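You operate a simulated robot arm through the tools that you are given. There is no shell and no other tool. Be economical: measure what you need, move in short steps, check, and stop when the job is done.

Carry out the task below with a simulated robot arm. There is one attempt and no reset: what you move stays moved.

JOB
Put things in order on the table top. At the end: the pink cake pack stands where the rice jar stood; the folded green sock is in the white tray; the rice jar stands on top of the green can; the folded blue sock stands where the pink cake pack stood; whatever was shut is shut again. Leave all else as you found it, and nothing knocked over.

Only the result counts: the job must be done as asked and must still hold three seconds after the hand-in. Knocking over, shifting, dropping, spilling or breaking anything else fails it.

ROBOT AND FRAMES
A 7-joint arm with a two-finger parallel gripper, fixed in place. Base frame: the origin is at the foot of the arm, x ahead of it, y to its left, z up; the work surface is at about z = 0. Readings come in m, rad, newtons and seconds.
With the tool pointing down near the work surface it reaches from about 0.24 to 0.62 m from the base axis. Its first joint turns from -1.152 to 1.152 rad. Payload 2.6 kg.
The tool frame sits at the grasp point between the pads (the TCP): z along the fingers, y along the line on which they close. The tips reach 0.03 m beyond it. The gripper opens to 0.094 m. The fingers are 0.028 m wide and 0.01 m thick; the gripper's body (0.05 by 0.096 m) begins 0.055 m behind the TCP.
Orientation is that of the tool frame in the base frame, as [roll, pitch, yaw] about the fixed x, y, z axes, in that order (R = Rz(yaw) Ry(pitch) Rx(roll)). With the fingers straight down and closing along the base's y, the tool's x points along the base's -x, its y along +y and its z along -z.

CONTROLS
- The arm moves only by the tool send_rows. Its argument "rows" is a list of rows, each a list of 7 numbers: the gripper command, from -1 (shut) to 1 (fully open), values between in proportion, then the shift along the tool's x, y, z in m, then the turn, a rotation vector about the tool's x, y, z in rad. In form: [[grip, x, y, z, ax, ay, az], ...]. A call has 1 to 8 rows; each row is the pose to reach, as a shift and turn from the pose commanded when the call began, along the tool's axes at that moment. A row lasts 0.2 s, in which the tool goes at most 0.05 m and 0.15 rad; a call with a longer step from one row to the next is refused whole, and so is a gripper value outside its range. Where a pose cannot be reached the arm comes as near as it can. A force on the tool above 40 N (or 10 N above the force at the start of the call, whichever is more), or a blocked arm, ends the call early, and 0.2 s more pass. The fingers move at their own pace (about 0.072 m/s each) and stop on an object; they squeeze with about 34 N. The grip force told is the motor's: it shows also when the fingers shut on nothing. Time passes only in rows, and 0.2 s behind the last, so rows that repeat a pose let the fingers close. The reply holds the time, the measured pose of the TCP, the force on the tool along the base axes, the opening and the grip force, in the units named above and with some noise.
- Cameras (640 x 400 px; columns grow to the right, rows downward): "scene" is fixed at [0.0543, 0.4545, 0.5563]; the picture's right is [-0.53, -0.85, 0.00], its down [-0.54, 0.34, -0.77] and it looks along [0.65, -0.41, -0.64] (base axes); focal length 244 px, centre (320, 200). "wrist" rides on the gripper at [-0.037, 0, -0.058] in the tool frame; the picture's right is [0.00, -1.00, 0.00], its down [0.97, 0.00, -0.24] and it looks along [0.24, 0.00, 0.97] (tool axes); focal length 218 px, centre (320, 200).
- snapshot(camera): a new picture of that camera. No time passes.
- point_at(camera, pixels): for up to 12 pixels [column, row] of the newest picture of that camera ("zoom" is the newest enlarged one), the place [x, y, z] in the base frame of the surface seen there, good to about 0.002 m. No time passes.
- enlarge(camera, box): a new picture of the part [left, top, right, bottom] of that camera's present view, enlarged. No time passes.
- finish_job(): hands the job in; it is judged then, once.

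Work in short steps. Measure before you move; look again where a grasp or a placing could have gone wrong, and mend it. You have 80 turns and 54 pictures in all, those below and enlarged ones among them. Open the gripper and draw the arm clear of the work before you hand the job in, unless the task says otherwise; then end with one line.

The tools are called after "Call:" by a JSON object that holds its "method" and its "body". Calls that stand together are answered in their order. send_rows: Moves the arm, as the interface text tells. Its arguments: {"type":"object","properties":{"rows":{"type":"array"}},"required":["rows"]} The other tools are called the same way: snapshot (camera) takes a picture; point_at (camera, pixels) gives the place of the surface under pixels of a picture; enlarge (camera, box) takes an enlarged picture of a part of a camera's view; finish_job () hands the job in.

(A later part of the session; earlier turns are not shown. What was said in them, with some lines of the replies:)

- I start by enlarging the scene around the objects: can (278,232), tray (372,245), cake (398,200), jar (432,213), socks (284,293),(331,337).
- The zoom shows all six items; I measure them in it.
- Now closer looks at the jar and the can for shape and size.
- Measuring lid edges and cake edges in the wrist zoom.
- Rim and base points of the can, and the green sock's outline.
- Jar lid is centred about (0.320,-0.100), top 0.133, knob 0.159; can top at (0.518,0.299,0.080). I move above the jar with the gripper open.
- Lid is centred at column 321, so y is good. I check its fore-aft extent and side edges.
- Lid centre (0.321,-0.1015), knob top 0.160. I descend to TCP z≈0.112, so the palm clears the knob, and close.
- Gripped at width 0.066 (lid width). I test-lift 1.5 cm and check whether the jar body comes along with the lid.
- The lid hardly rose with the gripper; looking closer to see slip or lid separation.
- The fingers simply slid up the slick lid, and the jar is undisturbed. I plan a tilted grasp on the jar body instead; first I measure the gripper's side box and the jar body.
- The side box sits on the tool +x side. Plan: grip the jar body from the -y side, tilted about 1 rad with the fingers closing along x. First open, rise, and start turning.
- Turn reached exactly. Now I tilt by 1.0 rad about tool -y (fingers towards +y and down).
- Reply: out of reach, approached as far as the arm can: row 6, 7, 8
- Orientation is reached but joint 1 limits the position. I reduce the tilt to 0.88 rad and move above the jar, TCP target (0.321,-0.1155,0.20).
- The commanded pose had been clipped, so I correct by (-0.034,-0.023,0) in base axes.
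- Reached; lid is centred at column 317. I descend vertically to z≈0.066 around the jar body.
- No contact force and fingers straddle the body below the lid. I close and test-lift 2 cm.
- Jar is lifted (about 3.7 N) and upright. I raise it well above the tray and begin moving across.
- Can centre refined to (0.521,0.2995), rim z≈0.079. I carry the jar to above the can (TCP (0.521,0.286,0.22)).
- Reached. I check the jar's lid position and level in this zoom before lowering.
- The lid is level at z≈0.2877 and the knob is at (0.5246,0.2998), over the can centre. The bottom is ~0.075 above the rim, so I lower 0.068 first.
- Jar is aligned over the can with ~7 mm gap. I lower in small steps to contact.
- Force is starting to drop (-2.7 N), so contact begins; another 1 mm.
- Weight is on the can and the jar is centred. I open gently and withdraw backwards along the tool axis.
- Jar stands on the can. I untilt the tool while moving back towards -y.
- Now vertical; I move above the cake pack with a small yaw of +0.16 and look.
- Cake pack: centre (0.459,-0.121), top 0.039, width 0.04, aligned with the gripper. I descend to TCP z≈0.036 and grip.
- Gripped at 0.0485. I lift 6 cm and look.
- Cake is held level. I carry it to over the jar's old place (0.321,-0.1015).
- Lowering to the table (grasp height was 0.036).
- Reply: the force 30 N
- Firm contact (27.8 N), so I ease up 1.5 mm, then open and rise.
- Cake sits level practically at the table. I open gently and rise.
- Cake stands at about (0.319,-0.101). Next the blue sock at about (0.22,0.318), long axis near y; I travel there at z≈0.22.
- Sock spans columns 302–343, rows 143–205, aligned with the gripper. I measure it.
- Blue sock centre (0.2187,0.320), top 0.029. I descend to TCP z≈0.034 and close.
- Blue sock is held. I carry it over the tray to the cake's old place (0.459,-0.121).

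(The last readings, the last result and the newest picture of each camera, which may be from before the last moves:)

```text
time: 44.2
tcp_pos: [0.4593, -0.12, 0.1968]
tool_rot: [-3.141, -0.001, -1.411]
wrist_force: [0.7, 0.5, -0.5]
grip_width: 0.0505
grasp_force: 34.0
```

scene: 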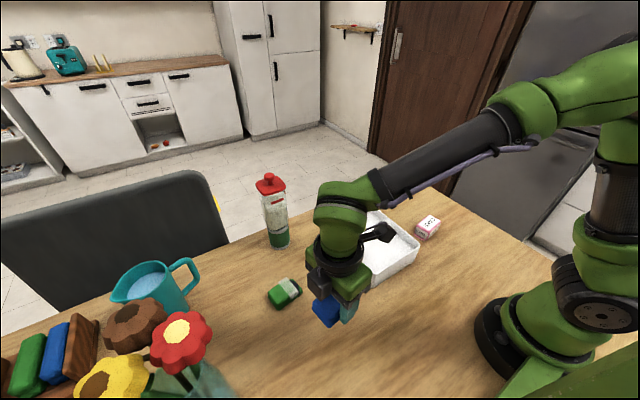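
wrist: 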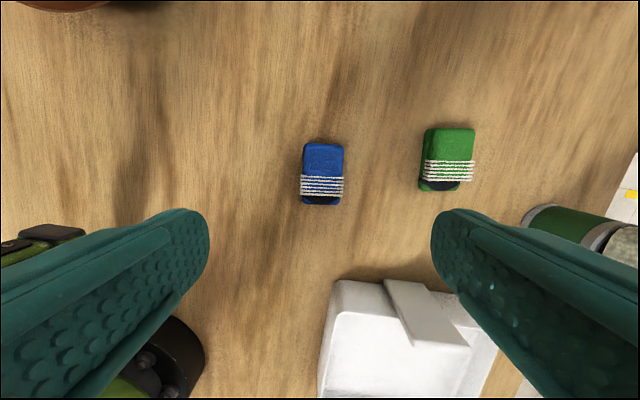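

At target. I lower about 0.160 to just above contact.

Call:
{"method": "send_rows", "body": {"rows": [[-1, 0, 0, 0.045, 0, 0, 0], [-1, 0, 0, 0.09, 0, 0, 0], [-1, 0, 0, 0.13, 0, 0, 0], [-1, 0, 0, 0.15, 0, 0, 0], [-1, 0, 0, 0.159, 0, 0, 0], [-1, 0, 0, 0.161, 0, 0, 0], [-1, 0, 0, 0.161, 0, 0, 0]]}}

Call:
{"method": "enlarge", "body": {"camera": "scene", "box": [360, 150, 456, 250]}}

```text
time: 45.8
tcp_pos: [0.4605, -0.1191, 0.0369]
tool_rot: [3.141, -0.001, -1.41]
wrist_force: [1.3, 0.5, -0.9]
grip_width: 0.0505
grasp_force: 34.1
```

```text
4.00 times, centred on (408, 200) of scene
```

zoom: 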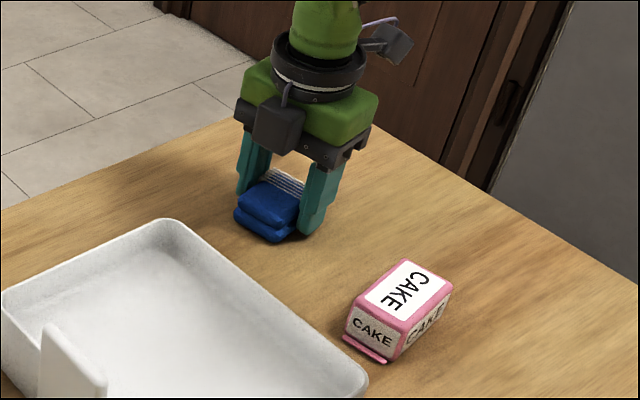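

Almost at the table; I lower 1.5 mm more, open gently and rise.

Call:
{"method": "send_rows", "body": {"rows": [[-1, 0, 0, 0.0015, 0, 0, 0], [-0.2, 0, 0, 0.0015, 0, 0, 0], [0.4, 0, 0, 0.0015, 0, 0, 0], [1, 0, 0, 0.0015, 0, 0, 0], [1, 0, 0, 0, 0, 0, 0], [1, 0, 0, -0.045, 0, 0, 0], [1, 0, 0, -0.09, 0, 0, 0], [1, 0, 0, -0.135, 0, 0, 0]]}}

Call:
{"method": "snapshot", "body": {"camera": "wrist"}}

Call:
{"method": "point_at", "body": {"camera": "wrist", "pixels": [[320, 185], [320, 170], [320, 200]]}}

```text
time: 47.6
tcp_pos: [0.4601, -0.1213, 0.1734]
tool_rot: [-3.14, 0.0, -1.412]
wrist_force: [0.0, 0.3, 0.8]
grip_width: 0.094
grasp_force: 0.0
```

```text
21 pictures are left
```

wrist: 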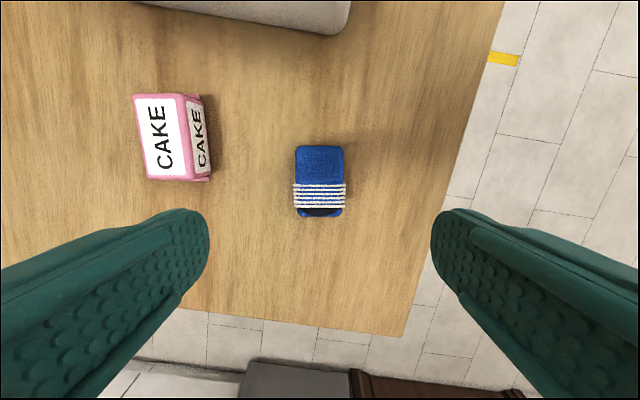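

```text
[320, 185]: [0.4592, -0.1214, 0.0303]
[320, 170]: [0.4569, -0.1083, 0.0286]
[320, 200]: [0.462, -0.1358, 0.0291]
```

Blue sock is centred at (0.459,-0.122). Now I travel to above the green sock (0.357,0.355).

Call:
{"method": "send_rows", "body": {"rows": [[1, -0.03, 0.002, -0.03, 0, 0, 0], [1, -0.075, 0.004, -0.047, 0, 0, 0], [1, -0.12, 0.006, -0.047, 0, 0, 0], [1, -0.165, 0.009, -0.047, 0, 0, 0], [1, -0.21, 0.011, -0.047, 0, 0, 0], [1, -0.255, 0.014, -0.047, 0, 0, 0], [1, -0.3, 0.016, -0.047, 0, 0, 0], [1, -0.345, 0.019, -0.047, 0, 0, 0]]}}

Call:
{"method": "send_rows", "body": {"rows": [[1, -0.045, 0.002, 0, 0, 0, 0], [1, -0.09, 0.004, 0, 0, 0, 0], [1, -0.13, 0.006, 0, 0, 0, 0], [1, -0.141, 0.007, 0, 0, 0, 0], [1, -0.141, 0.007, 0, 0, 0, 0]]}}

Call:
{"method": "snapshot", "body": {"camera": "wrist"}}

```text
time: 49.4
tcp_pos: [0.386, 0.2148, 0.2206]
tool_rot: [3.141, 0.001, -1.412]
wrist_force: [0.5, 0.9, -0.3]
grip_width: 0.0941
grasp_force: 0.1
```

```text
time: 50.6
tcp_pos: [0.3552, 0.354, 0.2205]
tool_rot: [-3.141, 0.001, -1.412]
wrist_force: [1.4, 0.6, -0.7]
grip_width: 0.0939
grasp_force: 0.0
```

```text
20 pictures are left
```

wrist: 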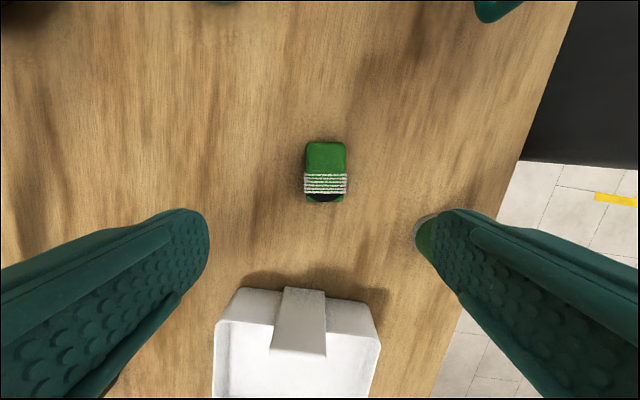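

Sock spans columns 305–347, rows 141–203. I measure it precisely.

Call:
{"method": "point_at", "body": {"camera": "wrist", "pixels": [[326, 172], [326, 144], [324, 200], [308, 165], [345, 165], [308, 148], [345, 148]]}}

```text
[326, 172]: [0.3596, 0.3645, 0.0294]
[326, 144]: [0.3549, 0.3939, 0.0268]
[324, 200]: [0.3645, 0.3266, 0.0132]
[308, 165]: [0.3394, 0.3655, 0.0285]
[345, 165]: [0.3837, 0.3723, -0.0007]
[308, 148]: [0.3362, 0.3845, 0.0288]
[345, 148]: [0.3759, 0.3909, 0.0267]
```

Green sock centre ≈(0.3595,0.361). I descend, grip and lift.

Call:
{"method": "send_rows", "body": {"rows": [[1, -0.0062, -0.0054, 0.045, 0, 0, 0], [1, -0.0062, -0.0054, 0.09, 0, 0, 0], [1, -0.0062, -0.0054, 0.135, 0, 0, 0], [1, -0.0062, -0.0054, 0.165, 0, 0, 0], [1, -0.0062, -0.0054, 0.1855, 0, 0, 0], [1, -0.0062, -0.0054, 0.1855, 0, 0, 0]]}}

Call:
{"method": "send_rows", "body": {"rows": [[-1, 0, 0, 0, 0, 0, 0], [-1, 0, 0, 0, 0, 0, 0], [-1, 0, 0, 0, 0, 0, 0], [-1, 0, 0, 0, 0, 0, 0], [-1, 0, 0, 0, 0, 0, 0]]}}

Call:
{"method": "send_rows", "body": {"rows": [[-1, 0, 0, -0.01, 0, 0, 0], [-1, 0, 0, -0.05, 0, 0, 0], [-1, 0, 0, -0.1, 0, 0, 0], [-1, 0, 0, -0.14, 0, 0, 0], [-1, 0, 0, -0.17, 0, 0, 0], [-1, 0, 0, -0.17, 0, 0, 0]]}}

Call:
{"method": "snapshot", "body": {"camera": "scene"}}

```text
time: 52.0
tcp_pos: [0.36, 0.3638, 0.0343]
tool_rot: [-3.141, -0.001, -1.411]
wrist_force: [0.1, 0.8, -0.2]
grip_width: 0.0938
grasp_force: 0.1
```

```text
time: 53.2
tcp_pos: [0.3608, 0.3644, 0.0341]
tool_rot: [-3.139, 0.002, -1.409]
wrist_force: [-0.9, -0.4, 13.0]
grip_width: 0.0508
grasp_force: 34.7
```

```text
time: 54.6
tcp_pos: [0.358, 0.3621, 0.2059]
tool_rot: [-3.141, 0.0, -1.411]
wrist_force: [-0.8, 0.6, -0.7]
grip_width: 0.0505
grasp_force: 33.8
```

```text
19 pictures are left
```

scene: 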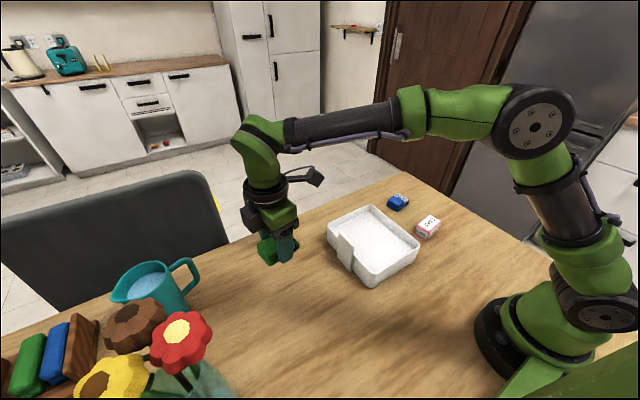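

Green sock held. Tray interior centre is (0.36,0.097), floor z≈0.037. I carry it above the tray.

Call:
{"method": "send_rows", "body": {"rows": [[-1, 0.044, 0.0067, 0, 0, 0, 0], [-1, 0.0875, 0.0133, 0, 0, 0, 0], [-1, 0.131, 0.02, 0, 0, 0, 0], [-1, 0.175, 0.0267, 0, 0, 0, 0], [-1, 0.219, 0.0333, 0, 0, 0, 0], [-1, 0.262, 0.04, 0, 0, 0, 0], [-1, 0.262, 0.04, 0, 0, 0, 0]]}}

Call:
{"method": "send_rows", "body": {"rows": [[-1, 0, 0, 0.04, 0, 0, 0], [-1, 0, 0, 0.08, 0, 0, 0], [-1, 0, 0, 0.105, 0, 0, 0], [-1, 0, 0, 0.123, 0, 0, 0], [-1, 0, 0, 0.127, 0, 0, 0], [-1, 0, 0, 0.127, 0, 0, 0]]}}

Call:
{"method": "enlarge", "body": {"camera": "scene", "box": [320, 180, 430, 290]}}

```text
time: 56.2
tcp_pos: [0.3643, 0.0983, 0.2011]
tool_rot: [3.141, 0.001, -1.411]
wrist_force: [-0.7, 0.7, -0.3]
grip_width: 0.0509
grasp_force: 33.9
```

```text
time: 57.6
tcp_pos: [0.3625, 0.0981, 0.0753]
tool_rot: [3.142, 0.0, -1.41]
wrist_force: [-0.3, -0.7, 0.3]
grip_width: 0.0506
grasp_force: 33.9
```

```text
3.64 times, centred on (375, 235) of scene
```

zoom: 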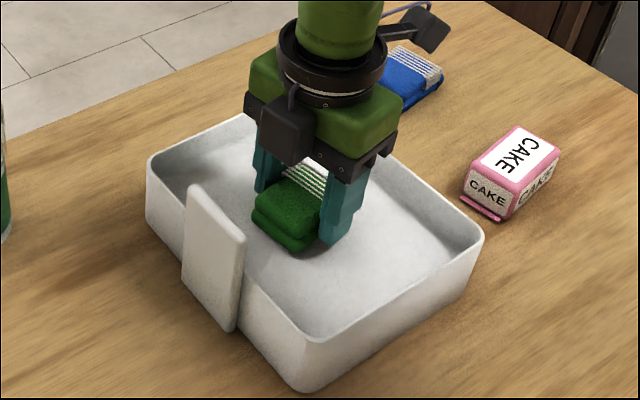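

Sock bottom is ~3 mm above the tray floor; I lower in 1 mm steps.

Call:
{"method": "send_rows", "body": {"rows": [[-1, 0, 0, 0.001, 0, 0, 0], [-1, 0, 0, 0.002, 0, 0, 0], [-1, 0, 0, 0.002, 0, 0, 0]]}}

Call:
{"method": "point_at", "body": {"camera": "zoom", "pixels": [[300, 255], [245, 240], [350, 255], [290, 235], [275, 190]]}}

```text
time: 58.4
tcp_pos: [0.3621, 0.0988, 0.0735]
tool_rot: [3.14, -0.001, -1.408]
wrist_force: [0.5, 0.7, 0.6]
grip_width: 0.0509
grasp_force: 33.6
```

```text
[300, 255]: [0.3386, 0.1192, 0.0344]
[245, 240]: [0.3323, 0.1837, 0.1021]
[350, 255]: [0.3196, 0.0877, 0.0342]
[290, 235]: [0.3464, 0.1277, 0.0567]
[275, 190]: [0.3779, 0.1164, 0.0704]
```

Floor is ~0.035, so 2.5 mm more, then open and rise.

Call:
{"method": "send_rows", "body": {"rows": [[-1, 0, 0, 0.001, 0, 0, 0], [-1, 0, 0, 0.002, 0, 0, 0], [-1, 0, 0, 0.003, 0, 0, 0]]}}

Call:
{"method": "send_rows", "body": {"rows": [[-0.2, 0, 0, 0, 0, 0, 0], [0.3, 0, 0, 0, 0, 0, 0], [0.6, 0, 0, 0, 0, 0, 0], [0.6, 0, 0, 0, 0, 0, 0], [0.6, 0, 0, -0.04, 0, 0, 0], [0.8, 0, 0, -0.085, 0, 0, 0], [1, 0, 0, -0.13, 0, 0, 0], [1, 0, 0, -0.17, 0, 0, 0]]}}

Call:
{"method": "snapshot", "body": {"camera": "wrist"}}

Call:
{"method": "snapshot", "body": {"camera": "scene"}}

```text
time: 59.2
tcp_pos: [0.3626, 0.0992, 0.0724]
tool_rot: [3.141, 0.0, -1.412]
wrist_force: [-0.5, -0.1, 0.3]
grip_width: 0.0508
grasp_force: 34.0
```

```text
time: 61.0
tcp_pos: [0.3601, 0.0952, 0.2427]
tool_rot: [3.141, 0.001, -1.411]
wrist_force: [0.0, -0.3, 0.1]
grip_width: 0.094
grasp_force: 0.0
```

```text
17 pictures are left
```

wrist: 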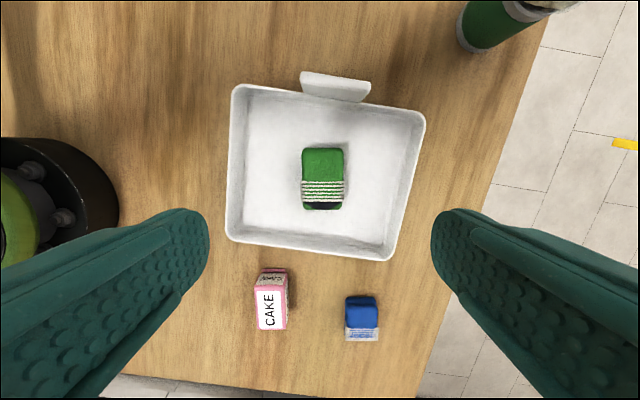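

```text
16 pictures are left
```

scene: 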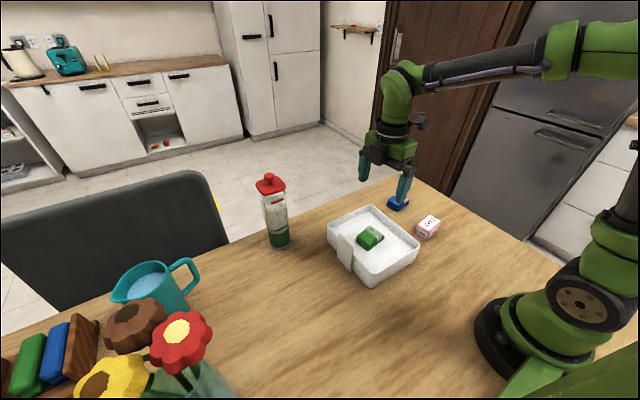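

Everything is in place. I draw the arm up and back, and check the jar on the can closely.

Call:
{"method": "send_rows", "body": {"rows": [[1, 0.02, 0, -0.04, 0, 0, 0], [1, 0.04, 0, -0.08, 0, 0, 0], [1, 0.06, 0, -0.12, 0, 0, 0], [1, 0.06, 0, -0.12, 0, 0, 0]]}}

Call:
{"method": "enlarge", "body": {"camera": "scene", "box": [240, 165, 320, 255]}}

Call:
{"method": "enlarge", "body": {"camera": "scene", "box": [320, 180, 450, 290]}}

```text
time: 62.0
tcp_pos: [0.3699, 0.0379, 0.3634]
tool_rot: [-3.14, 0.001, -1.41]
wrist_force: [-0.6, 0.1, 0.2]
grip_width: 0.0937
grasp_force: 0.0
```

```text
4.44 times, centred on (280, 210) of scene
```

zoom: 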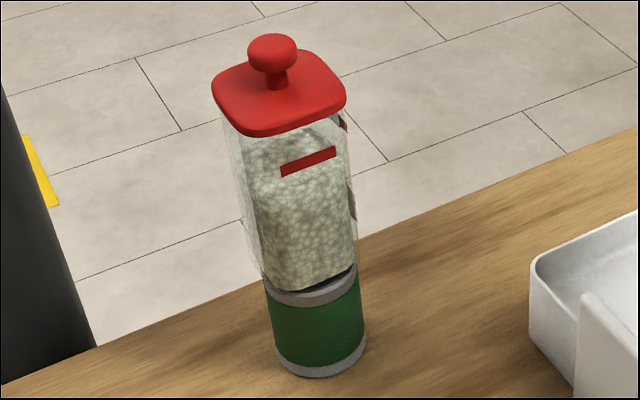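

```text
3.64 times, centred on (385, 235) of scene
```

zoom: 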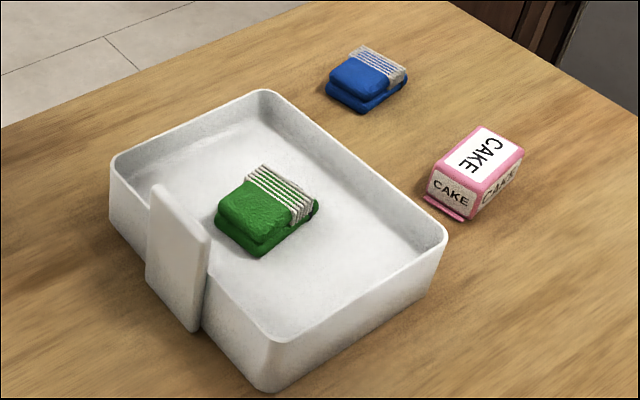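

The jar stands level on the can with its lid on, the green sock is in the tray, and the cake pack and blue sock are in their new places. The gripper is open and clear, so I hand in.

Call:
{"method": "finish_job", "body": {}}

```text
The job is handed in.
```

The job is handed in: the rice jar stands on the green can with its lid on, the cake pack is where the jar stood, the blue sock is where the cake pack stood, and the green sock is in the tray; in the last pictures nothing was knocked over.
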